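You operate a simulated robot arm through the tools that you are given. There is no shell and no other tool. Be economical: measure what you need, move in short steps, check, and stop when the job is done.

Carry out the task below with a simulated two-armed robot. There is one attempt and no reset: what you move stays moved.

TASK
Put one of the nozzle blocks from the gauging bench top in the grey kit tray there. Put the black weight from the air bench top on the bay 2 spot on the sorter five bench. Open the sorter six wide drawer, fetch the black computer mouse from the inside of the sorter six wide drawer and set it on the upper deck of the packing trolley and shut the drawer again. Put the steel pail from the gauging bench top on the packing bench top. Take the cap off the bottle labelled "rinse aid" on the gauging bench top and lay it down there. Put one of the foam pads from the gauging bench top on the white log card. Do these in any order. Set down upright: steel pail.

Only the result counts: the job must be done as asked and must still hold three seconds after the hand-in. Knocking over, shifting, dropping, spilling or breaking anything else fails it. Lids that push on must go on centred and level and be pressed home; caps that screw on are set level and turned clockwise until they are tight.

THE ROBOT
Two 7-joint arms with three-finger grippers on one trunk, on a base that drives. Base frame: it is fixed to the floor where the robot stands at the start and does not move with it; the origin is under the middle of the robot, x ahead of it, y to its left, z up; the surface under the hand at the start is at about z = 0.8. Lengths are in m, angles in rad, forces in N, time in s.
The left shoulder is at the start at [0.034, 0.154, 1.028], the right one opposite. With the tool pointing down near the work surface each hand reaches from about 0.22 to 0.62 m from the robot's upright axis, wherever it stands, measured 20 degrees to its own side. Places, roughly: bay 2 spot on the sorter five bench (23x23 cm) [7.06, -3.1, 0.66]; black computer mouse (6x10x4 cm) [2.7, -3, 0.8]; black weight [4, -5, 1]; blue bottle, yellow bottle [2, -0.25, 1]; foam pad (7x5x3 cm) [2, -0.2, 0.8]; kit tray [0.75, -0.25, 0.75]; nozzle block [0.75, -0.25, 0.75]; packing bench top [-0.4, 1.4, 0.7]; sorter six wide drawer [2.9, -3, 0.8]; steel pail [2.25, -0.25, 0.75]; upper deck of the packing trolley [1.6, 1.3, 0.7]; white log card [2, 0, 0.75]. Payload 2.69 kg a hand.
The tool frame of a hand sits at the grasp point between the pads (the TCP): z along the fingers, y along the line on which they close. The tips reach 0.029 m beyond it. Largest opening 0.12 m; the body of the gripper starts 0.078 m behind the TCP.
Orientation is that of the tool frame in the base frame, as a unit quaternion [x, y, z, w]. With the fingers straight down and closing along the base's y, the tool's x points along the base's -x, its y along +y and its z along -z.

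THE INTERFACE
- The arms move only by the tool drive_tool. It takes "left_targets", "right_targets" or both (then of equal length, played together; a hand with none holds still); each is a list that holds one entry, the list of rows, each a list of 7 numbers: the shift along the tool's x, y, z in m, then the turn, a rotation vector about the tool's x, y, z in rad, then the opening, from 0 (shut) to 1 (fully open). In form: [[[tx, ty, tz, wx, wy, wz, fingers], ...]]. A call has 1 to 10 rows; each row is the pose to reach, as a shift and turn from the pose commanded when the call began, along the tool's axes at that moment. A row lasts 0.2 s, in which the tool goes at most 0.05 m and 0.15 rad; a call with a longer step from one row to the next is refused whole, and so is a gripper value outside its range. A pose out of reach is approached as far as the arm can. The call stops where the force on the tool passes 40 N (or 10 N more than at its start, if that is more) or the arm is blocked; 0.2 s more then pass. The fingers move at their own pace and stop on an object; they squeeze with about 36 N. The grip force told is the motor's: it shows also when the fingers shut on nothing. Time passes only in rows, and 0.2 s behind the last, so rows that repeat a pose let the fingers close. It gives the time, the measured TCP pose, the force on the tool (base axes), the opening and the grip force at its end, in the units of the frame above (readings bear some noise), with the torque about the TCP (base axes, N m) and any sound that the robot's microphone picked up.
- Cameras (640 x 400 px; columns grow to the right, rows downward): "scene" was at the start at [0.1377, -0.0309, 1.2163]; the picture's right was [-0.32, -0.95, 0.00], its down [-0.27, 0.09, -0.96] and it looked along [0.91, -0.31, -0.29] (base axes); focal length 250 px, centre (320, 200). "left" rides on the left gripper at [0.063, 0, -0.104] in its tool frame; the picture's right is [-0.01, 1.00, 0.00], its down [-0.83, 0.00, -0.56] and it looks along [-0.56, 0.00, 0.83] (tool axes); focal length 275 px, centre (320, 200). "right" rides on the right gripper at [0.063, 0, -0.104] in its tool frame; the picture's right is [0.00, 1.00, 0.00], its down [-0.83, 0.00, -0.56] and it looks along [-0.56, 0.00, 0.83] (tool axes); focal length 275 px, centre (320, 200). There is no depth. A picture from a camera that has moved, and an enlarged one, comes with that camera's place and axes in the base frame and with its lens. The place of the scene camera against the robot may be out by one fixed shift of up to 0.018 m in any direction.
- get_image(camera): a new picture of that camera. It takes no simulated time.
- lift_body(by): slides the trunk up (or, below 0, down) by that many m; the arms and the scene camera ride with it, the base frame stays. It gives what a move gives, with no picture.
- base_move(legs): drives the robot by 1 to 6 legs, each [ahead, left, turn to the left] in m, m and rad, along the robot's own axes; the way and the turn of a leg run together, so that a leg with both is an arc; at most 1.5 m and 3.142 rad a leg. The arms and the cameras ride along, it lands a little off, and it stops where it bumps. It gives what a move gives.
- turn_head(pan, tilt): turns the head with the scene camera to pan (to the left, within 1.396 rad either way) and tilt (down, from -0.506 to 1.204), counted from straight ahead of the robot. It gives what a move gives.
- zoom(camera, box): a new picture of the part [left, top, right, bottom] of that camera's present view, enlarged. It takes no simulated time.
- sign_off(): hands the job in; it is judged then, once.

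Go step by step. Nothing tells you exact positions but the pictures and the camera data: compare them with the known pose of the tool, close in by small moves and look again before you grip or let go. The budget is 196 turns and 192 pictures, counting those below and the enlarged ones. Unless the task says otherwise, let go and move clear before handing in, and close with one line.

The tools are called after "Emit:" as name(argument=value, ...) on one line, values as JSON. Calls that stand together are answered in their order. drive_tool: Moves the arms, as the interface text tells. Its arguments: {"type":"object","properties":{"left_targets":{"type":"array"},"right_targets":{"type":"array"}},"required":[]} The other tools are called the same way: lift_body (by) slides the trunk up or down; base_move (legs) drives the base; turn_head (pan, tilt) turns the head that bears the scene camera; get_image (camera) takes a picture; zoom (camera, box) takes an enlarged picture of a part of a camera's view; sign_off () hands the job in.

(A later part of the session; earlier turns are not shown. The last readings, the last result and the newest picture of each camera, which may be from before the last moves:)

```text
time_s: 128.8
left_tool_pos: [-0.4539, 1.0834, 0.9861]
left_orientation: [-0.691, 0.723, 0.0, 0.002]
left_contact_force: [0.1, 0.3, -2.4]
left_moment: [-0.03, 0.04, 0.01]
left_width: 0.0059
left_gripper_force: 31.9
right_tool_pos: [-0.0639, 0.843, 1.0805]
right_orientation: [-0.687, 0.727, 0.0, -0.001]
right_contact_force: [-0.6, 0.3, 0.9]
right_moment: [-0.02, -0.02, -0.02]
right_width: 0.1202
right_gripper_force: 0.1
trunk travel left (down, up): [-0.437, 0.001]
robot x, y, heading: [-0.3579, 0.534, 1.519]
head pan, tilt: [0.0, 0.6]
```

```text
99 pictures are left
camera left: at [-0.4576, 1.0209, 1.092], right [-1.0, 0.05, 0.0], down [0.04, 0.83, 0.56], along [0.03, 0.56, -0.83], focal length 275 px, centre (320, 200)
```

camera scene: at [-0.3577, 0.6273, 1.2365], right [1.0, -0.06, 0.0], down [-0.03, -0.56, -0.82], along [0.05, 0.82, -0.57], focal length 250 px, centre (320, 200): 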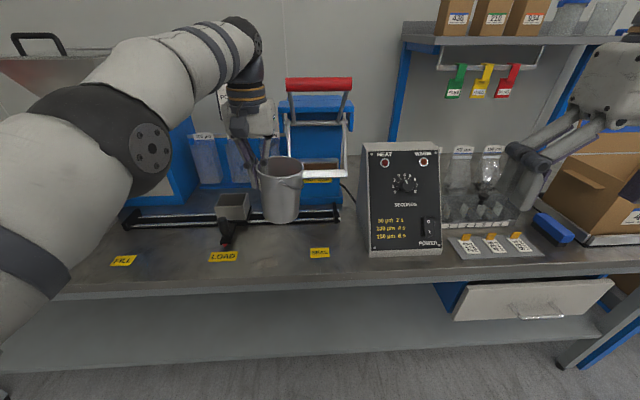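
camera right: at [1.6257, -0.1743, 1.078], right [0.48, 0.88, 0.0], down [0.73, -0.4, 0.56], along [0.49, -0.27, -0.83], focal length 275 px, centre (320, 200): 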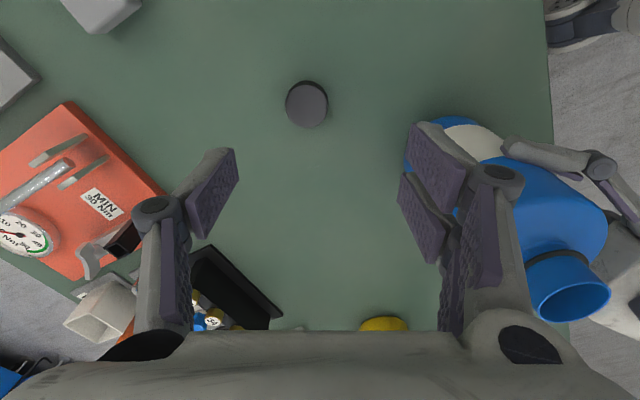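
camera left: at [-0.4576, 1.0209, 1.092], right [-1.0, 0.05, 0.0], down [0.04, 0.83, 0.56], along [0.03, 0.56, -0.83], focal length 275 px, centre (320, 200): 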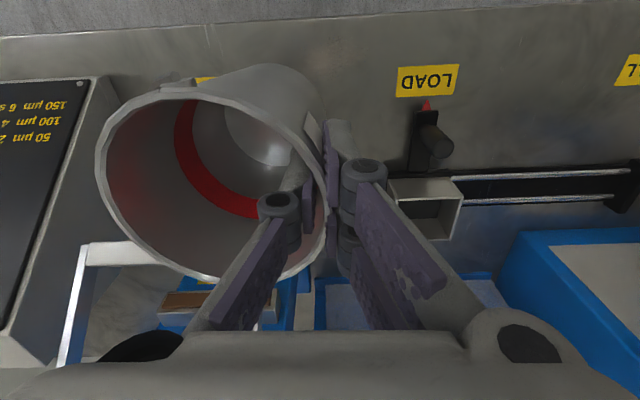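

The pail is over the clear spot. I'll lower it until it touches.

Emit:
drive_tool(left_targets=[[[0.005, 0, 0.04, 0, 0, 0, 0], [0.005, 0, 0.08, 0, 0, 0, 0], [0.005, 0, 0.095, 0, 0, 0, 0], [0.005, 0, 0.105, 0, 0, 0, 0]]])

Emit:
zoom(camera="scene", box=[180, 120, 380, 280])

```text
time_s: 129.8
left_tool_pos: [-0.4542, 1.0803, 0.8812]
left_orientation: [-0.691, 0.723, 0.0, 0.0]
left_contact_force: [-0.1, -0.6, -1.4]
left_moment: [-0.03, 0.09, -0.03]
left_width: 0.0059
left_gripper_force: 31.4
right_tool_pos: [-0.0634, 0.8404, 1.0797]
right_orientation: [-0.687, 0.727, 0.0, 0.0]
right_contact_force: [-0.1, 1.0, 0.5]
right_moment: [-0.05, 0.05, 0.01]
right_width: 0.1198
right_gripper_force: 0.0
trunk travel left (down, up): [-0.437, 0.001]
robot x, y, heading: [-0.3589, 0.5356, 1.515]
head pan, tilt: [0.0, 0.6]
```

```text
2.50 times, centred on (280, 200) of scene
camera zoom: at [-0.3573, 0.627, 1.2365], right [1.0, -0.06, 0.0], down [-0.03, -0.56, -0.82], along [0.05, 0.82, -0.57], focal length 624 px, centre (420, 200)
```

zoom: 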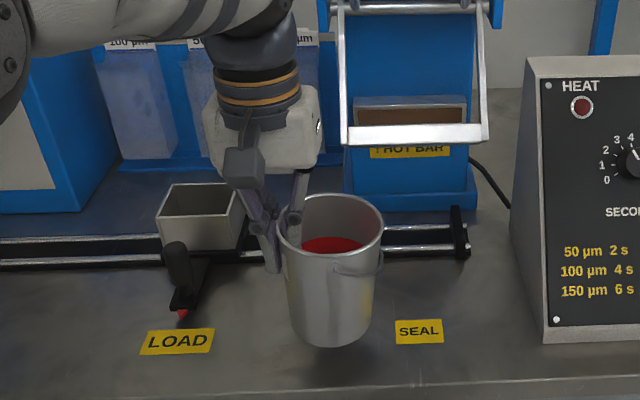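

Emit:
drive_tool(left_targets=[[[0, 0, 0.006, 0, 0, 0, 0], [0, 0, 0.012, 0, 0, 0, 0]]])

```text
time_s: 130.4
left_tool_pos: [-0.4527, 1.0791, 0.8701]
left_orientation: [-0.691, 0.723, 0.001, 0.001]
left_contact_force: [-0.1, -0.3, -2.3]
left_moment: [0.02, 0.02, -0.03]
left_width: 0.0059
left_gripper_force: 31.6
right_tool_pos: [-0.0642, 0.8412, 1.0793]
right_orientation: [-0.687, 0.727, 0.0, -0.001]
right_contact_force: [0.2, -0.2, -1.1]
right_moment: [0.0, 0.02, 0.0]
right_width: 0.1202
right_gripper_force: 0.1
trunk travel left (down, up): [-0.437, 0.001]
robot x, y, heading: [-0.3605, 0.5383, 1.511]
head pan, tilt: [0.0, 0.6]
```

Emit:
drive_tool(left_targets=[[[0, 0, 0.005, 0, 0, 0, 0], [0, 0, 0.01, 0, 0, 0, 0]]])

```text
time_s: 131.0
left_tool_pos: [-0.4545, 1.0787, 0.862]
left_orientation: [-0.691, 0.723, 0.001, 0.001]
left_contact_force: [0.1, -0.7, -0.8]
left_moment: [0.03, 0.06, 0.01]
left_width: 0.0057
left_gripper_force: 32.0
right_tool_pos: [-0.0643, 0.8414, 1.0794]
right_orientation: [-0.687, 0.726, 0.0, 0.001]
right_contact_force: [-0.9, -0.2, -0.7]
right_moment: [0.01, 0.0, -0.02]
right_width: 0.1199
right_gripper_force: 0.1
trunk travel left (down, up): [-0.437, 0.001]
robot x, y, heading: [-0.3591, 0.5347, 1.514]
head pan, tilt: [0.0, 0.6]
```

Emit:
drive_tool(left_targets=[[[0, 0, 0.004, 0, 0, 0, 0], [0, 0, 0.008, 0, 0, 0, 0]]])

Emit:
zoom(camera="scene", box=[180, 120, 380, 280])

```text
time_s: 131.6
left_tool_pos: [-0.4536, 1.0776, 0.8523]
left_orientation: [-0.691, 0.723, 0.0, 0.001]
left_contact_force: [0.8, -0.6, -1.3]
left_moment: [-0.03, 0.05, -0.02]
left_width: 0.0057
left_gripper_force: 31.8
right_tool_pos: [-0.0646, 0.8412, 1.0805]
right_orientation: [-0.688, 0.726, 0.001, 0.0]
right_contact_force: [-0.7, 0.0, 0.2]
right_moment: [0.03, 0.05, 0.02]
right_width: 0.12
right_gripper_force: 0.1
trunk travel left (down, up): [-0.437, 0.001]
robot x, y, heading: [-0.3583, 0.5348, 1.517]
head pan, tilt: [0.0, 0.6]
```

```text
2.50 times, centred on (280, 200) of scene
camera zoom: at [-0.3572, 0.6268, 1.2365], right [1.0, -0.06, 0.0], down [-0.03, -0.56, -0.82], along [0.05, 0.82, -0.57], focal length 624 px, centre (420, 200)
```

zoom: 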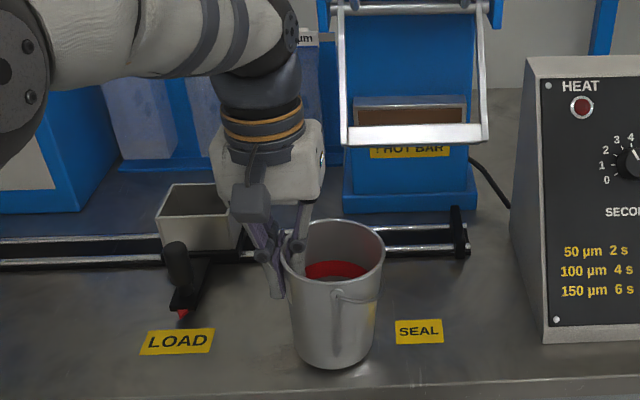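

The pail base is close to the bench's front edge. I'll move it 4 cm further in before setting it down.

Emit:
base_move(legs=[[0.04, 0, 0]])

Emit:
drive_tool(left_targets=[[[0, 0, 0.004, 0, 0, 0, 0], [0, 0, 0.007, 0, 0, 0, 0]]])

Emit:
zoom(camera="scene", box=[180, 120, 380, 280])

```text
time_s: 132.5
left_tool_pos: [-0.4512, 1.1188, 0.8519]
left_orientation: [-0.691, 0.723, 0.0, 0.001]
left_contact_force: [0.4, 1.0, -1.8]
left_moment: [-0.05, 0.07, 0.05]
left_width: 0.006
left_gripper_force: 31.2
right_tool_pos: [-0.0617, 0.8822, 1.0805]
right_orientation: [-0.687, 0.726, 0.0, 0.0]
right_contact_force: [-0.8, 0.3, 0.2]
right_moment: [-0.02, 0.01, -0.04]
right_width: 0.1201
right_gripper_force: 0.1
trunk travel left (down, up): [-0.437, 0.001]
robot x, y, heading: [-0.3571, 0.5757, 1.513]
head pan, tilt: [0.0, 0.6]
```

```text
time_s: 133.1
left_tool_pos: [-0.4517, 1.1198, 0.8486]
left_orientation: [-0.691, 0.723, 0.002, 0.003]
left_contact_force: [-2.3, -0.5, 9.1]
left_moment: [-0.06, -0.39, -0.09]
left_width: 0.006
left_gripper_force: 31.7
right_tool_pos: [-0.0622, 0.8799, 1.0819]
right_orientation: [-0.687, 0.727, 0.002, 0.001]
right_contact_force: [-0.3, -0.5, -0.7]
right_moment: [-0.01, 0.02, -0.03]
right_width: 0.1203
right_gripper_force: 0.2
trunk travel left (down, up): [-0.437, 0.001]
robot x, y, heading: [-0.3565, 0.577, 1.515]
head pan, tilt: [0.0, 0.6]
```

```text
2.50 times, centred on (280, 200) of scene
camera zoom: at [-0.3552, 0.666, 1.2369], right [1.0, -0.06, 0.0], down [-0.03, -0.56, -0.83], along [0.05, 0.82, -0.56], focal length 624 px, centre (420, 200)
```

zoom: 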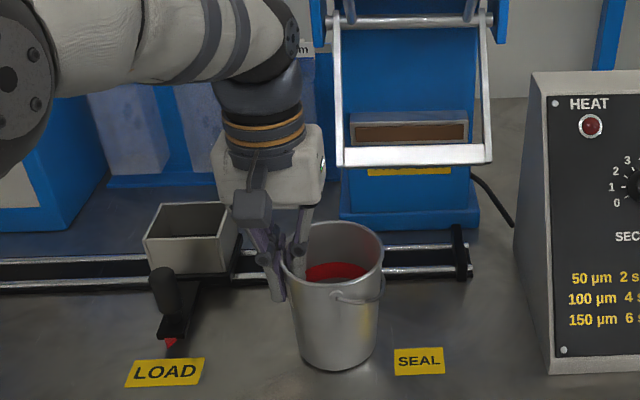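

Contact. I'll open slightly and lift straight up.

Emit:
drive_tool(left_targets=[[[0, 0, -0.002, 0, 0, 0, 0.2], [0, 0, -0.002, 0, 0, 0, 0.35], [0, 0, -0.002, 0, 0, 0, 0.35], [0, 0, -0.03, 0, 0, 0, 0.35], [0, 0, -0.07, 0, 0, 0, 0.35], [0, 0, -0.11, 0, 0, 0, 0.35], [0, 0, -0.15, 0, 0, 0, 0.35]]])

Emit:
get_image(camera="scene")

Emit:
get_image(camera="left")

```text
time_s: 134.7
left_tool_pos: [-0.454, 1.1223, 0.9973]
left_orientation: [-0.691, 0.723, 0.0, 0.001]
left_contact_force: [0.1, -0.4, 1.2]
left_moment: [-0.01, 0.04, 0.0]
left_width: 0.0419
left_gripper_force: 0.0
right_tool_pos: [-0.0611, 0.8817, 1.0805]
right_orientation: [-0.687, 0.726, 0.0, 0.0]
right_contact_force: [0.0, 0.6, 0.1]
right_moment: [-0.01, 0.04, 0.01]
right_width: 0.1199
right_gripper_force: 0.0
trunk travel left (down, up): [-0.437, 0.001]
robot x, y, heading: [-0.3559, 0.5797, 1.517]
head pan, tilt: [0.0, 0.6]
```

```text
95 pictures are left
camera scene: at [-0.3549, 0.6674, 1.2365], right [1.0, -0.06, 0.0], down [-0.03, -0.56, -0.82], along [0.05, 0.82, -0.57], focal length 250 px, centre (320, 200)
```

scene: 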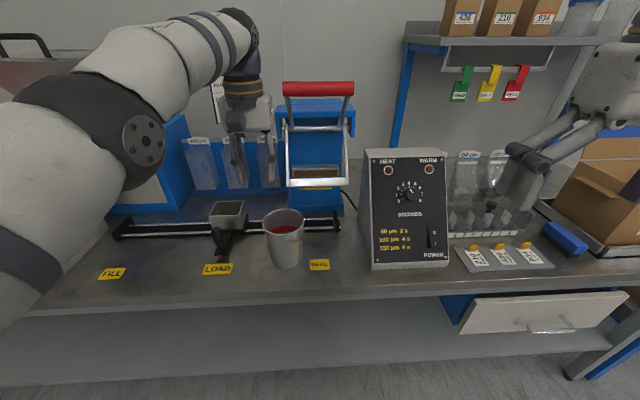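

```text
94 pictures are left
camera left: at [-0.4579, 1.0589, 1.1024], right [-1.0, 0.05, 0.0], down [0.04, 0.83, 0.56], along [0.03, 0.56, -0.83], focal length 275 px, centre (320, 200)
```

left: 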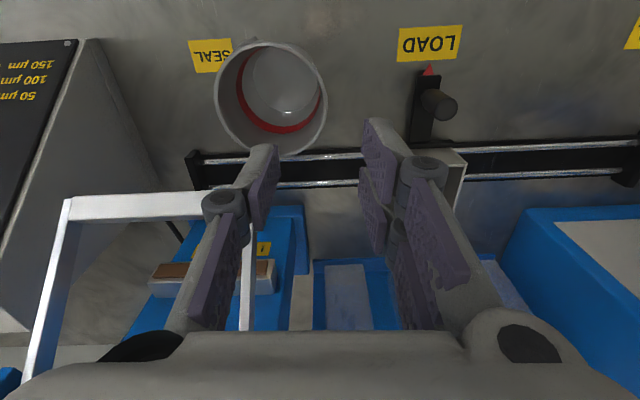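

The pail stands upright on the packing bench. I'll back off and pull the left hand in.

Emit:
base_move(legs=[[-0.35, 0, 0]])

Emit:
drive_tool(left_targets=[[[0, 0.04, 0.03, 0, 0, 0, 0.8], [0.01, 0.08, 0.05, 0, 0, 0, 1], [0.03, 0.11, 0.06, 0, 0, 0, 1], [0.06, 0.13, 0.06, 0, 0, 0, 1], [0.1, 0.14, 0.03, 0, 0, 0, 1], [0.14, 0.13, 0.0, 0, 0, 0, 1], [0.18, 0.12, -0.02, 0, 0, 0, 1], [0.22, 0.12, -0.05, 0, 0, 0, 1]]])

```text
time_s: 136.9
left_tool_pos: [-0.4713, 0.785, 0.9979]
left_orientation: [-0.688, 0.725, 0.0, 0.002]
left_contact_force: [-0.2, 0.0, 0.5]
left_moment: [0.05, 0.04, -0.03]
left_width: 0.0418
left_gripper_force: 0.0
right_tool_pos: [-0.0815, 0.5416, 1.0804]
right_orientation: [-0.684, 0.729, 0.001, 0.001]
right_contact_force: [0.8, -0.5, -0.3]
right_moment: [0.04, -0.01, 0.02]
right_width: 0.1204
right_gripper_force: 0.0
trunk travel left (down, up): [-0.437, 0.001]
robot x, y, heading: [-0.3818, 0.2409, 1.515]
head pan, tilt: [0.0, 0.6]
```

```text
refused: row 5 steps farther than a row can; nothing moved
```

Emit:
drive_tool(left_targets=[[[0, 0.03, 0.02, 0, 0, 0, 0.8], [0.01, 0.06, 0.04, 0, 0, 0, 1], [0.03, 0.09, 0.05, 0, 0, 0, 1], [0.06, 0.11, 0.05, 0, 0, 0, 1], [0.09, 0.13, 0.03, 0, 0, 0, 1], [0.12, 0.13, 0.01, 0, 0, 0, 1], [0.16, 0.12, -0.01, 0, 0, 0, 1], [0.19, 0.12, -0.04, 0, 0, 0, 1], [0.22, 0.12, -0.07, 0, 0, 0, 1]]])

Emit:
base_move(legs=[[0, 0, -1.515], [-0.1, -1.45, 0]])

Emit:
turn_head(pan=-0.5, tilt=0.25)

Emit:
get_image(camera="scene")

```text
time_s: 138.9
left_tool_pos: [-0.6141, 0.5944, 1.0631]
left_orientation: [-0.691, 0.723, -0.009, 0.005]
left_contact_force: [-0.4, 0.2, 0.7]
left_moment: [0.04, -0.01, -0.02]
left_width: 0.12
left_gripper_force: 0.2
left hand out of reach, approached as far as the arm can: row 9
right_tool_pos: [-0.0808, 0.5429, 1.0793]
right_orientation: [-0.684, 0.729, -0.001, 0.001]
right_contact_force: [0.2, -0.1, -0.2]
right_moment: [-0.02, -0.01, -0.01]
right_width: 0.1199
right_gripper_force: 0.0
trunk travel left (down, up): [-0.437, 0.001]
robot x, y, heading: [-0.3795, 0.2388, 1.509]
head pan, tilt: [0.0, 0.6]
```

```text
time_s: 153.9
left_tool_pos: [-0.1584, -0.9581, 1.0638]
left_orientation: [0.002, 1.0, -0.003, 0.0]
left_contact_force: [0.3, -0.6, 0.0]
left_moment: [0.02, 0.01, -0.01]
left_width: 0.1202
left_gripper_force: 0.1
right_tool_pos: [-0.1858, -1.492, 1.0804]
right_orientation: [0.009, 1.0, 0.0, 0.0]
right_contact_force: [0.0, -0.5, -0.3]
right_moment: [0.02, 0.04, -0.02]
right_width: 0.1204
right_gripper_force: 0.2
trunk travel left (down, up): [-0.437, 0.001]
robot x, y, heading: [-0.5023, -1.2069, -0.014]
head pan, tilt: [0.0, 0.6]
```

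```text
time_s: 154.8
left_tool_pos: [-0.1591, -0.9589, 1.0643]
left_orientation: [0.002, 1.0, -0.003, 0.0]
left_contact_force: [-0.4, 0.0, -0.7]
left_moment: [0.0, 0.02, -0.01]
left_width: 0.1201
left_gripper_force: 0.1
right_tool_pos: [-0.1862, -1.492, 1.0794]
right_orientation: [0.009, 1.0, 0.0, 0.0]
right_contact_force: [-1.2, 0.7, 1.0]
right_moment: [0.01, 0.03, 0.03]
right_width: 0.1199
right_gripper_force: 0.1
trunk travel left (down, up): [-0.437, 0.001]
robot x, y, heading: [-0.5041, -1.2093, -0.017]
head pan, tilt: [-0.499, 0.25]
```

```text
93 pictures are left
camera scene: at [-0.4195, -1.2552, 1.2687], right [-0.49, -0.87, 0.0], down [-0.22, 0.12, -0.97], along [0.84, -0.48, -0.25], focal length 250 px, centre (320, 200)
```

scene: 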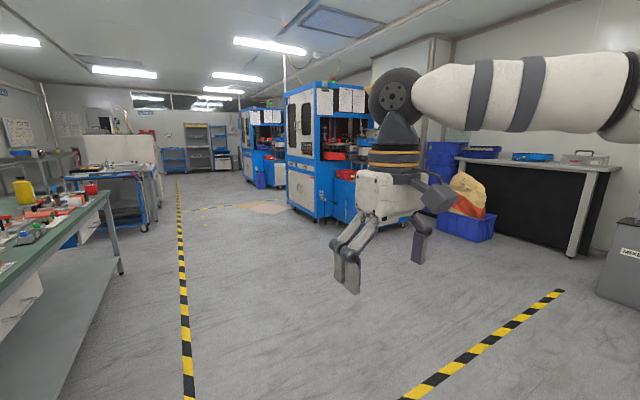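

The sorter six machine is ahead near (2.9, -3). I'll drive closer to find the wide drawer.

Emit:
base_move(legs=[[1.5, -0.8, 0], [0.5, 0, 0]])

Emit:
turn_head(pan=-0.7, tilt=0.35)

Emit:
get_image(camera="scene")

```text
refused: leg 1 is longer than a leg can be; nothing moved
```

```text
time_s: 155.6
left_tool_pos: [-0.1592, -0.9592, 1.065]
left_orientation: [0.002, 1.0, -0.004, 0.0]
left_contact_force: [0.3, 0.3, -0.5]
left_moment: [-0.03, 0.01, 0.03]
left_width: 0.1199
left_gripper_force: 0.1
right_tool_pos: [-0.1863, -1.4914, 1.0796]
right_orientation: [0.009, 1.0, 0.0, 0.0]
right_contact_force: [0.3, 0.0, -0.4]
right_moment: [-0.02, -0.01, 0.02]
right_width: 0.1199
right_gripper_force: 0.0
trunk travel left (down, up): [-0.437, 0.001]
robot x, y, heading: [-0.5034, -1.2051, -0.017]
head pan, tilt: [-0.7, 0.351]
```

```text
92 pictures are left
camera scene: at [-0.4306, -1.2703, 1.2593], right [-0.66, -0.75, 0.0], down [-0.26, 0.23, -0.94], along [0.71, -0.62, -0.34], focal length 250 px, centre (320, 200)
```

scene: 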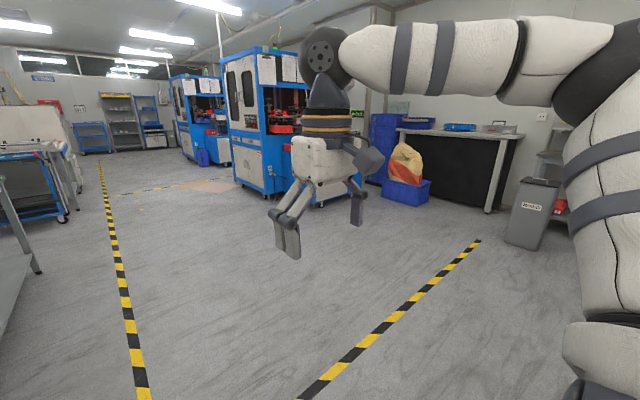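

Emit:
base_move(legs=[[1.25, -0.5, 0], [0.85, -0.3, 0]])

Emit:
turn_head(pan=-0.6, tilt=0.35)

Emit:
get_image(camera="scene")

```text
time_s: 166.6
left_tool_pos: [1.9115, -1.7967, 1.0643]
left_orientation: [0.014, 1.0, -0.004, 0.0]
left_contact_force: [-0.1, -0.3, 0.2]
left_moment: [0.01, 0.01, -0.03]
left_width: 0.12
left_gripper_force: 0.2
right_tool_pos: [1.8717, -2.3285, 1.0795]
right_orientation: [0.021, 1.0, 0.0, 0.0]
right_contact_force: [0.3, 0.0, -0.4]
right_moment: [0.02, 0.03, -0.03]
right_width: 0.12
right_gripper_force: 0.1
trunk travel left (down, up): [-0.437, 0.001]
robot x, y, heading: [1.5638, -2.0385, -0.04]
head pan, tilt: [-0.7, 0.351]
```

```text
time_s: 167.2
left_tool_pos: [1.9106, -1.7981, 1.0647]
left_orientation: [0.015, 1.0, -0.005, 0.0]
left_contact_force: [0.1, 0.2, 0.0]
left_moment: [0.01, 0.01, 0.0]
left_width: 0.1199
left_gripper_force: 0.1
right_tool_pos: [1.8716, -2.3287, 1.0815]
right_orientation: [0.021, 1.0, 0.0, 0.001]
right_contact_force: [-0.4, -1.2, -0.1]
right_moment: [0.03, -0.03, -0.01]
right_width: 0.12
right_gripper_force: 0.1
trunk travel left (down, up): [-0.437, 0.001]
robot x, y, heading: [1.5639, -2.0359, -0.036]
head pan, tilt: [-0.6, 0.351]
```

```text
91 pictures are left
camera scene: at [1.6374, -2.0939, 1.2593], right [-0.6, -0.8, 0.0], down [-0.27, 0.21, -0.94], along [0.75, -0.56, -0.34], focal length 250 px, centre (320, 200)
```

scene: 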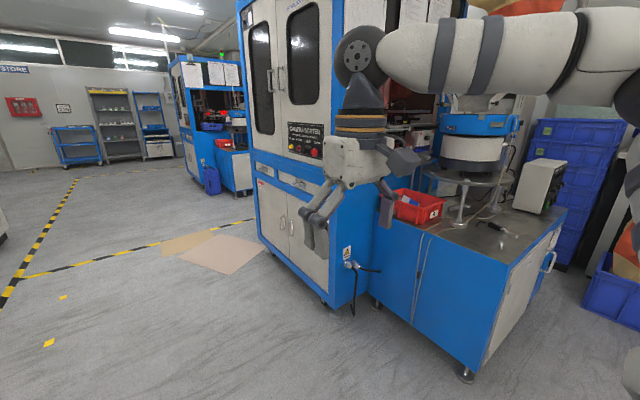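

The front face of sorter six is at y ≈ -2.97, facing +y, with a drawer strip below the windows. I'll move in front of it.

Emit:
zoom(camera="scene", box=[230, 110, 350, 260])

Emit:
base_move(legs=[[1.3, 0.2, 0], [0.25, 0, -1.53]])

Emit:
turn_head(pan=0, tilt=0.35)

Emit:
get_image(camera="scene")

```text
2.67 times, centred on (290, 185) of scene
camera zoom: at [1.6374, -2.0939, 1.2593], right [-0.6, -0.8, 0.0], down [-0.27, 0.21, -0.94], along [0.75, -0.56, -0.34], focal length 666 px, centre (400, 240)
```

zoom: 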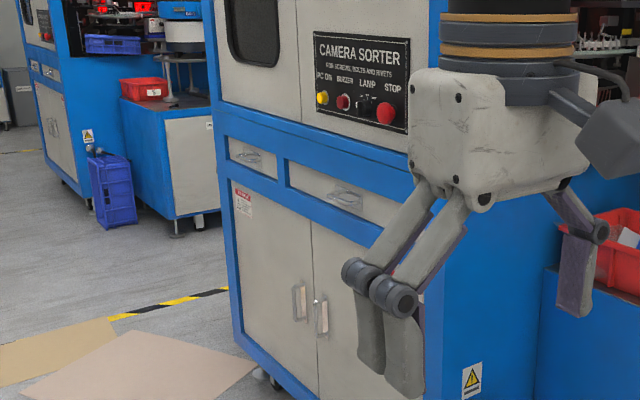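

```text
time_s: 177.5
left_tool_pos: [3.2763, -2.3505, 1.0647]
left_orientation: [0.688, 0.726, -0.003, -0.003]
left_contact_force: [-0.5, -0.9, -0.2]
left_moment: [0.01, -0.01, -0.02]
left_width: 0.1202
left_gripper_force: 0.1
right_tool_pos: [2.7424, -2.3555, 1.0809]
right_orientation: [0.693, 0.721, -0.001, 0.001]
right_contact_force: [0.1, -0.4, 0.0]
right_moment: [0.0, 0.02, 0.0]
right_width: 0.12
right_gripper_force: 0.1
trunk travel left (down, up): [-0.437, 0.001]
robot x, y, heading: [3.0074, -2.0204, -1.533]
head pan, tilt: [-0.6, 0.351]
cut short: leg 2
```

```text
time_s: 178.5
left_tool_pos: [3.276, -2.3503, 1.0642]
left_orientation: [0.687, 0.726, -0.004, -0.004]
left_contact_force: [0.1, -0.2, -0.6]
left_moment: [-0.01, -0.03, 0.01]
left_width: 0.1198
left_gripper_force: 0.1
right_tool_pos: [2.7421, -2.3549, 1.0799]
right_orientation: [0.692, 0.722, 0.0, 0.0]
right_contact_force: [0.1, 0.6, 0.5]
right_moment: [0.02, 0.01, 0.0]
right_width: 0.1201
right_gripper_force: 0.1
trunk travel left (down, up): [-0.437, 0.001]
robot x, y, heading: [3.0069, -2.0226, -1.534]
head pan, tilt: [0.0, 0.351]
```

```text
89 pictures are left
camera scene: at [2.9948, -2.1193, 1.259], right [-0.99, 0.12, 0.0], down [0.04, 0.34, -0.94], along [-0.11, -0.93, -0.35], focal length 250 px, centre (320, 200)
```

scene: 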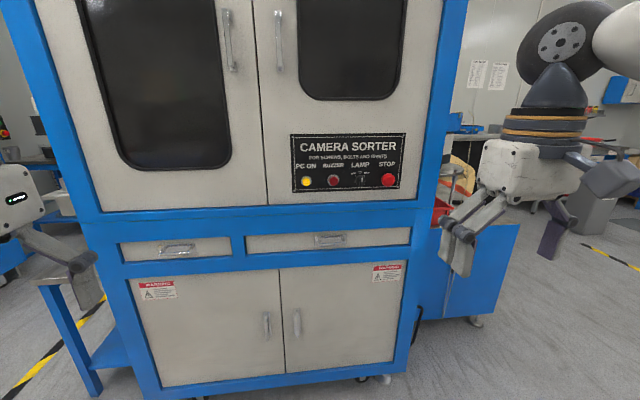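

This is the sorter front: the right, wider drawer has its handle near (2.86, -2.93, 0.80). The last leg was cut short, so I'll check around the robot and look closely at the handle.

Emit:
zoom(camera="scene", box=[240, 200, 420, 290])

Emit:
turn_head(pan=1.39, tilt=0.7)

Emit:
get_image(camera="scene")

Emit:
turn_head(pan=-1.39, tilt=0.7)

Emit:
get_image(camera="scene")

```text
3.56 times, centred on (330, 245) of scene
camera zoom: at [2.9948, -2.1193, 1.259], right [-0.99, 0.12, 0.0], down [0.04, 0.34, -0.94], along [-0.11, -0.93, -0.35], focal length 888 px, centre (284, 40)
```

zoom: 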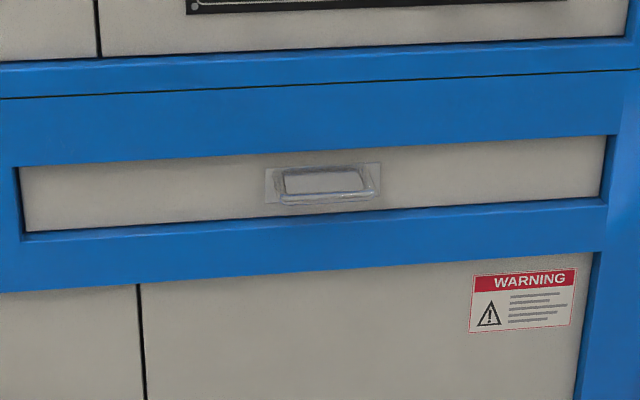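

```text
time_s: 180.0
left_tool_pos: [3.2761, -2.3505, 1.0643]
left_orientation: [0.687, 0.726, -0.004, -0.006]
left_contact_force: [0.1, 0.3, 0.4]
left_moment: [0.02, -0.01, 0.02]
left_width: 0.1201
left_gripper_force: 0.0
right_tool_pos: [2.7427, -2.3543, 1.08]
right_orientation: [0.692, 0.722, 0.0, 0.0]
right_contact_force: [0.7, 0.1, 0.4]
right_moment: [0.0, 0.02, 0.0]
right_width: 0.1201
right_gripper_force: 0.0
trunk travel left (down, up): [-0.437, 0.001]
robot x, y, heading: [3.005, -2.0229, -1.527]
head pan, tilt: [1.389, 0.7]
```

```text
87 pictures are left
camera scene: at [2.9958, -2.1189, 1.2551], right [-0.99, 0.11, 0.0], down [0.04, 0.38, -0.92], along [-0.1, -0.92, -0.38], focal length 250 px, centre (320, 200)
```

scene: 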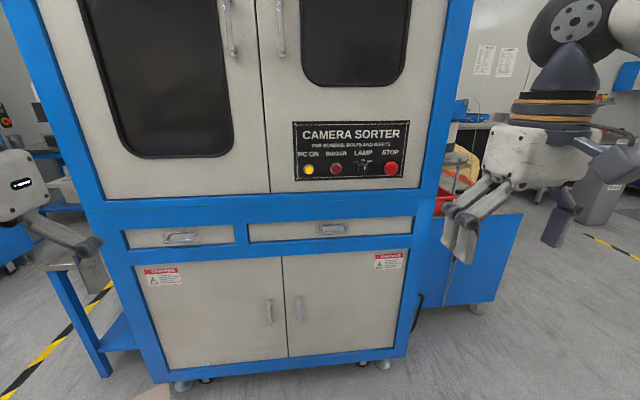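

```text
time_s: 182.4
left_tool_pos: [3.2763, -2.3508, 1.0655]
left_orientation: [0.687, 0.726, -0.003, -0.002]
left_contact_force: [0.4, 0.5, 0.3]
left_moment: [-0.01, 0.02, 0.02]
left_width: 0.1201
left_gripper_force: 0.0
right_tool_pos: [2.7429, -2.3547, 1.0797]
right_orientation: [0.692, 0.722, 0.0, 0.001]
right_contact_force: [-0.5, 0.7, 0.1]
right_moment: [-0.02, -0.03, -0.01]
right_width: 0.1199
right_gripper_force: 0.1
trunk travel left (down, up): [-0.437, 0.001]
robot x, y, heading: [3.008, -2.0201, -1.53]
head pan, tilt: [-1.389, 0.7]
```

```text
86 pictures are left
camera scene: at [2.9229, -2.0455, 1.2279], right [-0.22, 0.98, 0.0], down [0.63, 0.14, -0.76], along [-0.75, -0.17, -0.64], focal length 250 px, centre (320, 200)
```

scene: 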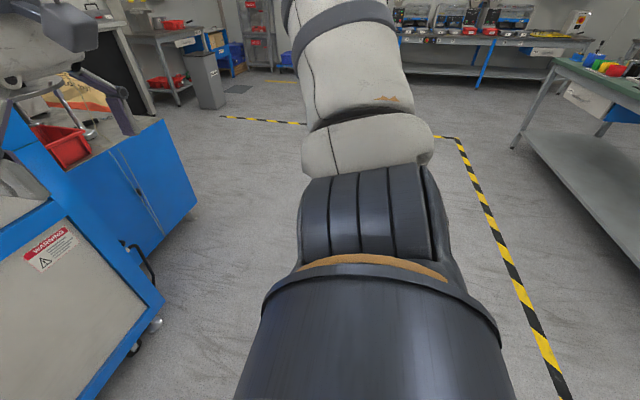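

Emit:
turn_head(pan=1.3, tilt=0.7)

Emit:
get_image(camera="scene")

```text
time_s: 184.8
left_tool_pos: [3.2767, -2.3492, 1.0643]
left_orientation: [0.687, 0.726, -0.005, -0.005]
left_contact_force: [-0.3, -0.4, -0.7]
left_moment: [-0.03, -0.01, 0.02]
left_width: 0.1203
left_gripper_force: 0.1
right_tool_pos: [2.7415, -2.3546, 1.0806]
right_orientation: [0.692, 0.722, 0.0, 0.0]
right_contact_force: [-0.4, 0.8, -0.4]
right_moment: [-0.02, 0.03, -0.02]
right_width: 0.12
right_gripper_force: 0.0
trunk travel left (down, up): [-0.437, 0.001]
robot x, y, heading: [3.0062, -2.0242, -1.527]
head pan, tilt: [1.3, 0.7]
```

```text
85 pictures are left
camera scene: at [2.9963, -2.1112, 1.228], right [-0.99, 0.11, 0.0], down [0.07, 0.64, -0.77], along [-0.09, -0.76, -0.64], focal length 250 px, centre (320, 200)
```

scene: 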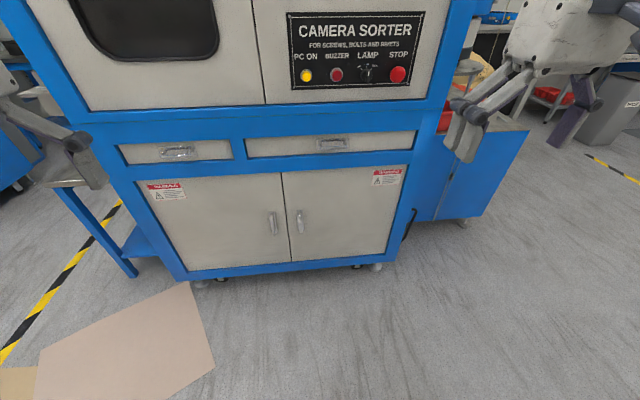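

The head won't pan left; the left arm is probably against it. I'll swing the left hand out and low to clear it.

Emit:
drive_tool(left_targets=[[[-0.02, 0.02, 0.02, 0, 0, 0, 1], [-0.04, 0.04, 0.04, 0, 0, 0, 1], [-0.06, 0.06, 0.06, 0, 0, 0, 1], [-0.08, 0.08, 0.08, 0, 0, 0, 1], [-0.1, 0.1, 0.1, 0, 0, 0, 1], [-0.1, 0.1, 0.13, 0, 0, 0, 1]]])

Emit:
turn_head(pan=1.0, tilt=0.6)

Emit:
get_image(camera="scene")

```text
time_s: 186.2
left_tool_pos: [3.3823, -2.4454, 0.9359]
left_orientation: [0.688, 0.726, -0.003, -0.002]
left_contact_force: [0.3, -0.3, -0.1]
left_moment: [0.0, -0.01, 0.01]
left_width: 0.1196
left_gripper_force: 0.1
right_tool_pos: [2.7421, -2.3555, 1.0799]
right_orientation: [0.692, 0.722, 0.0, 0.0]
right_contact_force: [0.5, -0.2, 0.2]
right_moment: [-0.01, 0.0, -0.03]
right_width: 0.1201
right_gripper_force: 0.2
trunk travel left (down, up): [-0.437, 0.001]
robot x, y, heading: [3.0075, -2.0225, -1.526]
head pan, tilt: [1.3, 0.7]
```

```text
time_s: 187.0
left_tool_pos: [3.3811, -2.4452, 0.9354]
left_orientation: [0.687, 0.726, -0.003, -0.003]
left_contact_force: [0.4, 0.7, 0.8]
left_moment: [0.0, 0.02, 0.02]
left_width: 0.12
left_gripper_force: 0.0
right_tool_pos: [2.7425, -2.3541, 1.0804]
right_orientation: [0.693, 0.721, 0.0, 0.001]
right_contact_force: [-0.1, 1.2, 0.0]
right_moment: [-0.01, -0.03, 0.0]
right_width: 0.1199
right_gripper_force: 0.1
trunk travel left (down, up): [-0.437, 0.001]
robot x, y, heading: [3.0073, -2.0242, -1.522]
head pan, tilt: [1.0, 0.6]
```

```text
84 pictures are left
camera scene: at [3.0821, -2.0712, 1.2365], right [-0.5, -0.86, 0.0], down [-0.49, 0.29, -0.82], along [0.71, -0.42, -0.57], focal length 250 px, centre (320, 200)
```

scene: 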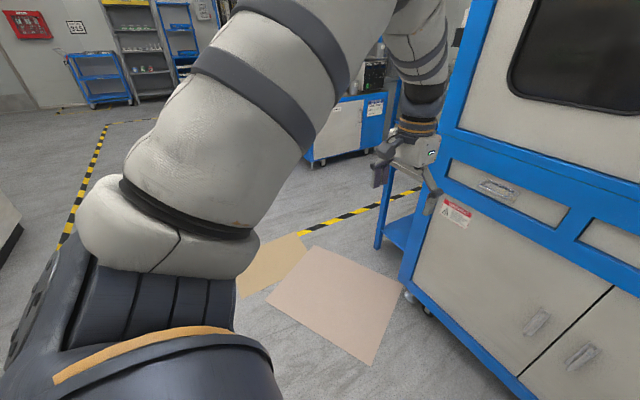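

The head is free, and nothing was hit. I'll orient the right hand to pinch the drawer's handle bar: pointing forward with the fingers closing vertically.

Emit:
drive_tool(right_targets=[[[-0.02, 0, 0.012, -0.073, -0.073, 0.1041, 1], [-0.04, 0, 0.025, -0.1459, -0.1459, 0.2083, 1], [-0.06, 0, 0.037, -0.2189, -0.2189, 0.3124, 1], [-0.08, 0, 0.05, -0.2918, -0.2918, 0.4166, 1], [-0.1, 0, 0.062, -0.3648, -0.3648, 0.5207, 1], [-0.12, 0, 0.075, -0.4377, -0.4377, 0.6249, 1], [-0.14, 0, 0.087, -0.5107, -0.5107, 0.729, 1]]])

Emit:
drive_tool(right_targets=[[[0, 0, 0, -0.073, -0.073, 0.1041, 1], [0, 0, 0, -0.1459, -0.1459, 0.2083, 1], [0, 0, 0, -0.2189, -0.2189, 0.3124, 1], [0, 0, 0, -0.2918, -0.2918, 0.4166, 1], [0, 0, 0, -0.3648, -0.3648, 0.5207, 1], [0, 0, 0, -0.4377, -0.4377, 0.6249, 1]]])

Emit:
turn_head(pan=-0.15, tilt=0.55)

Emit:
get_image(camera="scene")

```text
time_s: 188.6
left_tool_pos: [3.3809, -2.4466, 0.9352]
left_orientation: [0.687, 0.726, -0.004, -0.003]
left_contact_force: [-0.9, 0.3, -1.0]
left_moment: [-0.02, 0.0, 0.0]
left_width: 0.1201
left_gripper_force: 0.1
right_tool_pos: [2.7491, -2.4941, 0.9908]
right_orientation: [0.855, 0.387, 0.007, 0.346]
right_contact_force: [-0.5, 0.1, 0.2]
right_moment: [0.0, -0.03, 0.02]
right_width: 0.1199
right_gripper_force: 0.1
trunk travel left (down, up): [-0.437, 0.001]
robot x, y, heading: [3.0032, -2.0245, -1.524]
head pan, tilt: [1.0, 0.6]
```

```text
time_s: 190.0
left_tool_pos: [3.3807, -2.4459, 0.9349]
left_orientation: [0.687, 0.726, -0.003, -0.003]
left_contact_force: [0.6, 0.2, -0.4]
left_moment: [0.03, -0.03, 0.03]
left_width: 0.1204
left_gripper_force: 0.2
right_tool_pos: [2.7466, -2.4944, 0.9949]
right_orientation: [0.818, 0.015, 0.011, 0.575]
right_contact_force: [-0.4, -0.2, 1.6]
right_moment: [0.11, 0.02, -0.04]
right_width: 0.12
right_gripper_force: 0.0
trunk travel left (down, up): [-0.437, 0.001]
robot x, y, heading: [3.005, -2.0209, -1.529]
head pan, tilt: [1.0, 0.6]
```

```text
time_s: 191.4
left_tool_pos: [3.38, -2.4456, 0.936]
left_orientation: [0.688, 0.725, -0.003, -0.003]
left_contact_force: [0.4, 0.3, -0.1]
left_moment: [0.01, -0.01, -0.02]
left_width: 0.12
left_gripper_force: 0.1
right_tool_pos: [2.7471, -2.4949, 0.996]
right_orientation: [0.818, 0.019, 0.012, 0.575]
right_contact_force: [0.0, 0.6, 0.3]
right_moment: [-0.01, -0.03, 0.01]
right_width: 0.1201
right_gripper_force: 0.1
trunk travel left (down, up): [-0.437, 0.001]
robot x, y, heading: [3.0072, -2.021, -1.533]
head pan, tilt: [-0.15, 0.55]
```

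```text
83 pictures are left
camera scene: at [2.996, -2.1159, 1.2411], right [-0.99, 0.11, 0.0], down [0.06, 0.52, -0.85], along [-0.09, -0.85, -0.52], focal length 250 px, centre (320, 200)
```

scene: 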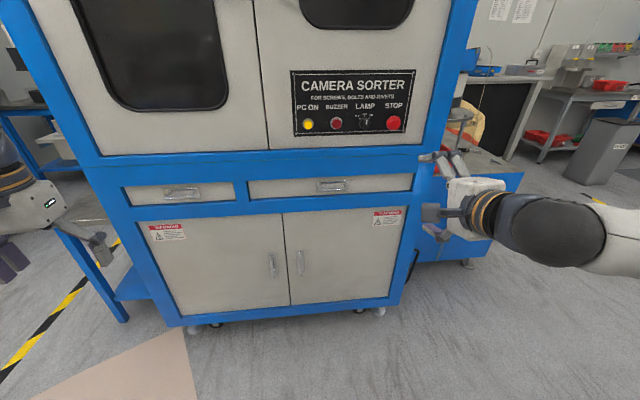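

The right hand now points forward with a vertical pinch. I'll close in on the drawer with the base.

Emit:
base_move(legs=[[0.27, 0.05, -0.03]])

Emit:
get_image(camera="scene")

Emit:
get_image(camera="right")

```text
time_s: 193.3
left_tool_pos: [3.4216, -2.7242, 0.9346]
left_orientation: [0.7, 0.714, -0.003, -0.002]
left_contact_force: [-0.2, -0.1, 0.0]
left_moment: [0.03, -0.04, 0.0]
left_width: 0.12
left_gripper_force: 0.1
right_tool_pos: [2.7874, -2.7509, 0.9943]
right_orientation: [0.819, 0.004, 0.002, 0.574]
right_contact_force: [0.6, -1.1, -0.2]
right_moment: [0.01, 0.0, 0.0]
right_width: 0.12
right_gripper_force: 0.0
trunk travel left (down, up): [-0.437, 0.001]
robot x, y, heading: [3.0644, -2.2888, -1.559]
head pan, tilt: [-0.15, 0.55]
```

```text
82 pictures are left
camera scene: at [3.0481, -2.3814, 1.241], right [-0.99, 0.14, 0.0], down [0.07, 0.52, -0.85], along [-0.12, -0.84, -0.52], focal length 250 px, centre (320, 200)
```

scene: 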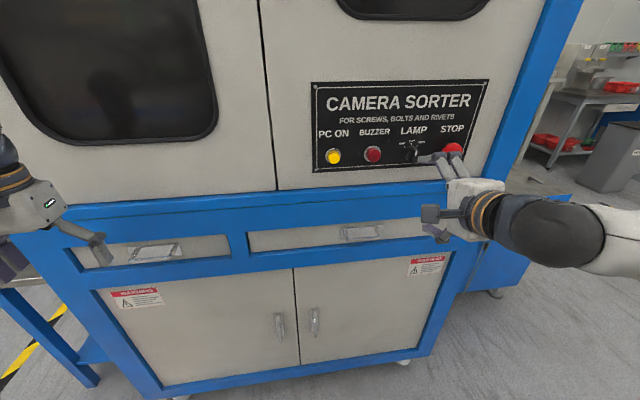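

```text
81 pictures are left
camera right: at [2.8484, -2.653, 1.0301], right [0.01, -0.34, 0.94], down [-0.84, 0.51, 0.19], along [-0.55, -0.79, -0.28], focal length 275 px, centre (320, 200)
```

right: 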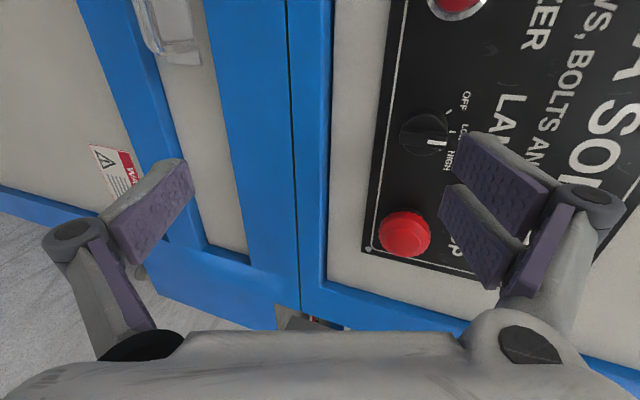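

The handle is at about (2.842, -2.90, 0.787). I'll move to a pregrasp point just in front of it.

Emit:
drive_tool(right_targets=[[[0.011, -0.029, 0.021, 0, 0, 0, 0.8], [0.022, -0.058, 0.042, 0, 0, 0, 0.6], [0.033, -0.087, 0.063, 0, 0, 0, 0.5], [0.044, -0.116, 0.085, 0, 0, 0, 0.5], [0.055, -0.1446, 0.1058, 0, 0, 0, 0.5]]])

Emit:
get_image(camera="right")

Emit:
zoom(camera="scene", box=[260, 160, 500, 310])

```text
time_s: 194.5
left_tool_pos: [3.422, -2.7226, 0.938]
left_orientation: [0.7, 0.714, -0.005, -0.002]
left_contact_force: [0.3, -0.2, -0.3]
left_moment: [-0.02, 0.02, -0.01]
left_width: 0.1199
left_gripper_force: 0.1
right_tool_pos: [2.833, -2.8276, 0.9302]
right_orientation: [0.836, 0.005, 0.006, 0.548]
right_contact_force: [-1.7, 14.0, 7.1]
right_moment: [-0.64, 0.18, -0.36]
right_width: 0.0693
right_gripper_force: 4.0
right hand out of reach, approached as far as the arm can: row 1, 2, 3, 4, 5
trunk travel left (down, up): [-0.437, 0.001]
robot x, y, heading: [3.0627, -2.2887, -1.561]
head pan, tilt: [-0.15, 0.55]
```

```text
80 pictures are left
camera right: at [2.8936, -2.7304, 0.9727], right [0.01, -0.4, 0.92], down [-0.84, 0.49, 0.22], along [-0.54, -0.77, -0.33], focal length 275 px, centre (320, 200)
```

right: 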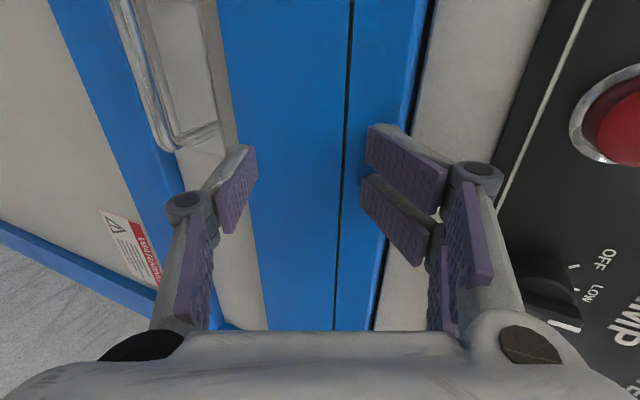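

```text
2.67 times, centred on (380, 235) of scene
camera zoom: at [3.048, -2.3778, 1.2415], right [-0.99, 0.14, 0.0], down [0.07, 0.52, -0.85], along [-0.12, -0.84, -0.52], focal length 666 px, centre (160, 107)
```

zoom: 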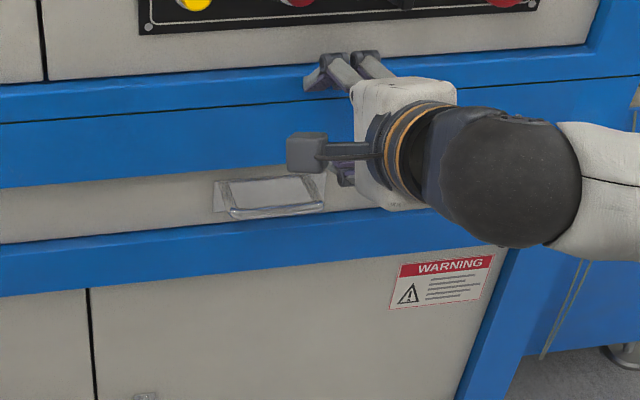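

The fingers touched the frame, so the face is nearer than I thought (y ≈ -2.86), and the handle is at about (2.88, -2.835, 0.843). I'll back off and lower the trunk to bring the hand level with it.

Emit:
base_move(legs=[[-0.1, 0.047, 0]])

Emit:
lift_body(by=-0.09)

Emit:
get_image(camera="right")

Emit:
zoom(camera="scene", box=[240, 130, 480, 280])

```text
time_s: 195.7
left_tool_pos: [3.4691, -2.6225, 0.9355]
left_orientation: [0.7, 0.714, -0.004, -0.003]
left_contact_force: [-0.1, 0.6, 0.2]
left_moment: [-0.06, 0.02, 0.02]
left_width: 0.1204
left_gripper_force: 0.0
right_tool_pos: [2.8818, -2.7288, 0.9278]
right_orientation: [0.837, 0.007, 0.006, 0.547]
right_contact_force: [-0.5, -0.5, -0.3]
right_moment: [0.01, 0.0, 0.01]
right_width: 0.0601
right_gripper_force: 0.1
trunk travel left (down, up): [-0.437, 0.001]
robot x, y, heading: [3.1121, -2.1867, -1.561]
head pan, tilt: [-0.15, 0.55]
```

```text
time_s: 197.0
left_tool_pos: [3.4698, -2.6228, 0.8469]
left_orientation: [0.7, 0.715, -0.004, -0.002]
left_contact_force: [0.8, -1.3, 0.2]
left_moment: [0.03, 0.03, -0.03]
left_width: 0.12
left_gripper_force: 0.0
right_tool_pos: [2.8811, -2.7292, 0.8381]
right_orientation: [0.838, 0.006, 0.007, 0.545]
right_contact_force: [0.0, -0.2, 0.5]
right_moment: [0.03, 0.0, -0.02]
right_width: 0.0598
right_gripper_force: 0.0
trunk travel left (down, up): [-0.347, 0.091]
robot x, y, heading: [3.1085, -2.1864, -1.558]
head pan, tilt: [-0.15, 0.55]
```

```text
78 pictures are left
camera right: at [2.9414, -2.6329, 0.8825], right [0.01, -0.41, 0.91], down [-0.84, 0.49, 0.23], along [-0.54, -0.77, -0.34], focal length 275 px, centre (320, 200)
```

right: 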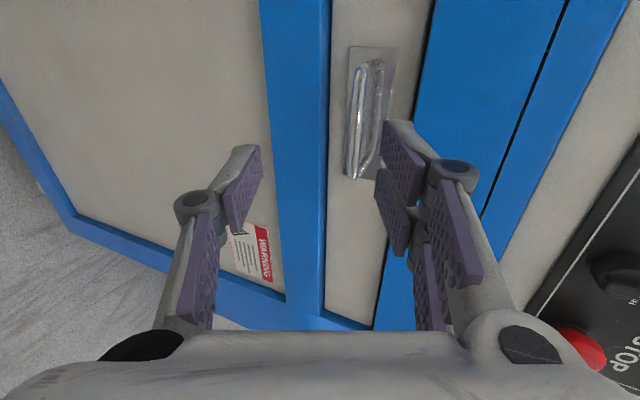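

```text
2.67 times, centred on (360, 205) of scene
camera zoom: at [3.0963, -2.3561, 1.1377], right [-0.99, 0.14, 0.0], down [0.07, 0.52, -0.85], along [-0.12, -0.84, -0.52], focal length 666 px, centre (213, 187)
```

zoom: 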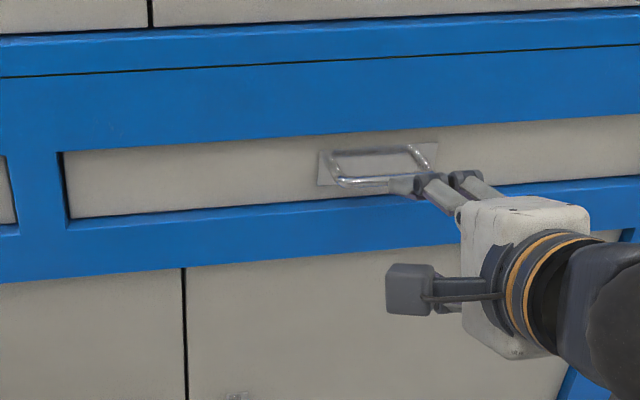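

The bar is at about (2.884, -2.835, 0.825). I'll adjust up, advance onto it, and look.

Emit:
drive_tool(right_targets=[[[0.003, 0.03, 0.02, 0, 0, 0, 0.5], [0.003, 0.031, 0.05, 0, 0, 0, 0.5], [0.003, 0.031, 0.075, 0, 0, 0, 0.5], [0.003, 0.031, 0.09, 0, 0, 0, 0.5]]])

Emit:
get_image(camera="right")

Emit:
zoom(camera="scene", box=[280, 150, 440, 250])

```text
time_s: 198.0
left_tool_pos: [3.4698, -2.6224, 0.8451]
left_orientation: [0.7, 0.715, -0.003, -0.001]
left_contact_force: [1.0, -0.4, 0.0]
left_moment: [0.03, -0.02, 0.0]
left_width: 0.12
left_gripper_force: 0.0
right_tool_pos: [2.8846, -2.8275, 0.8288]
right_orientation: [0.84, 0.006, 0.006, 0.543]
right_contact_force: [-0.5, -0.1, -0.6]
right_moment: [-0.04, 0.0, 0.02]
right_width: 0.0634
right_gripper_force: 0.9
trunk travel left (down, up): [-0.347, 0.091]
robot x, y, heading: [3.1111, -2.1862, -1.558]
head pan, tilt: [-0.15, 0.55]
```

```text
76 pictures are left
camera right: at [2.9451, -2.7319, 0.872], right [0.01, -0.41, 0.91], down [-0.84, 0.49, 0.23], along [-0.54, -0.77, -0.34], focal length 275 px, centre (320, 200)
```

right: 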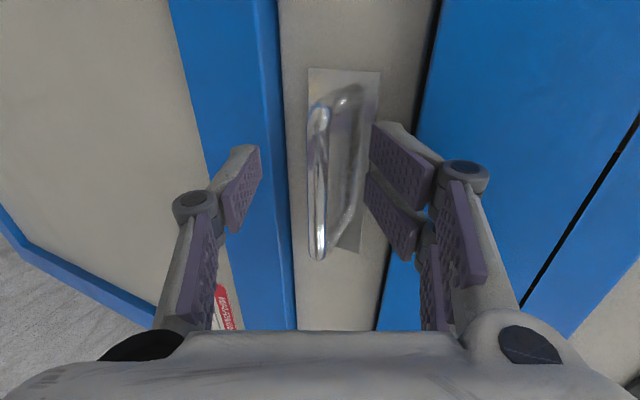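

```text
4.00 times, centred on (360, 200) of scene
camera zoom: at [3.0963, -2.3565, 1.1376], right [-0.99, 0.14, 0.0], down [0.07, 0.52, -0.85], along [-0.12, -0.84, -0.52], focal length 999 px, centre (160, 200)
```

zoom: 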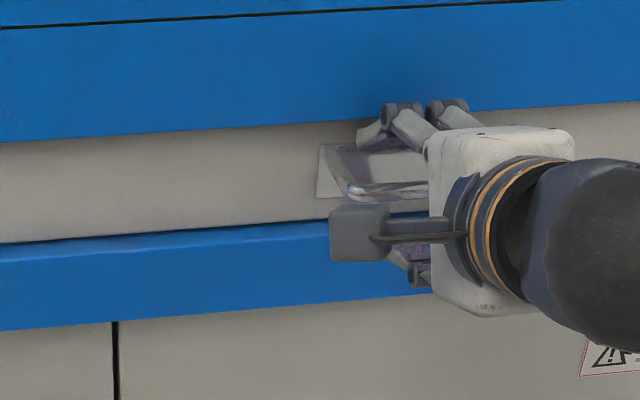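

The bar is between the fingers, so I close on it.

Emit:
drive_tool(right_targets=[[[0, 0, 0, 0, 0, 0, 0.2], [0, 0, 0, 0, 0, 0, 0], [0, 0, 0, 0, 0, 0, 0], [0, 0, 0, 0, 0, 0, 0]]])

Emit:
base_move(legs=[[-0.1, 0, 0]])

Emit:
get_image(camera="scene")

```text
time_s: 199.0
left_tool_pos: [3.4692, -2.6232, 0.8458]
left_orientation: [0.7, 0.714, -0.003, -0.003]
left_contact_force: [0.0, 0.5, 0.9]
left_moment: [-0.02, 0.01, 0.03]
left_width: 0.1202
left_gripper_force: 0.0
right_tool_pos: [2.8859, -2.8283, 0.828]
right_orientation: [0.841, 0.006, 0.007, 0.541]
right_contact_force: [2.3, 14.2, -16.0]
right_moment: [0.32, -0.12, -0.39]
right_width: 0.0101
right_gripper_force: 38.0
trunk travel left (down, up): [-0.347, 0.091]
robot x, y, heading: [3.1103, -2.1848, -1.56]
head pan, tilt: [-0.15, 0.55]
```

```text
time_s: 200.1
left_tool_pos: [3.4685, -2.5218, 0.8456]
left_orientation: [0.699, 0.715, -0.002, -0.003]
left_contact_force: [0.1, 0.7, 1.1]
left_moment: [0.0, 0.0, 0.03]
left_width: 0.12
left_gripper_force: 0.0
right_tool_pos: [2.8856, -2.7281, 0.8274]
right_orientation: [0.84, 0.007, 0.007, 0.542]
right_contact_force: [3.9, -1.4, -25.7]
right_moment: [0.29, -0.15, -0.59]
right_width: 0.0104
right_gripper_force: 37.7
trunk travel left (down, up): [-0.347, 0.091]
robot x, y, heading: [3.1087, -2.083, -1.557]
head pan, tilt: [-0.15, 0.55]
```

```text
74 pictures are left
camera scene: at [3.0953, -2.2572, 1.1373], right [-0.99, 0.14, 0.0], down [0.07, 0.52, -0.85], along [-0.12, -0.84, -0.52], focal length 250 px, centre (320, 200)
```

scene: 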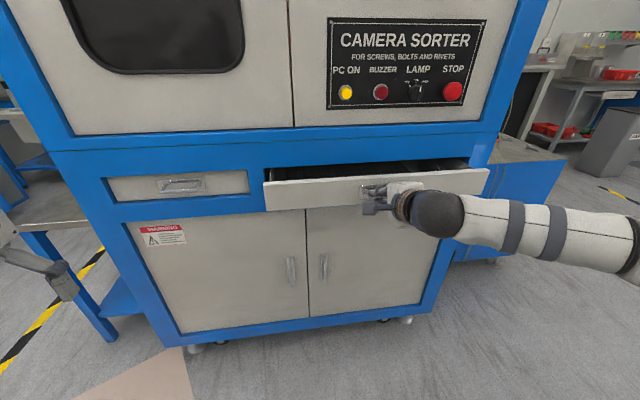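

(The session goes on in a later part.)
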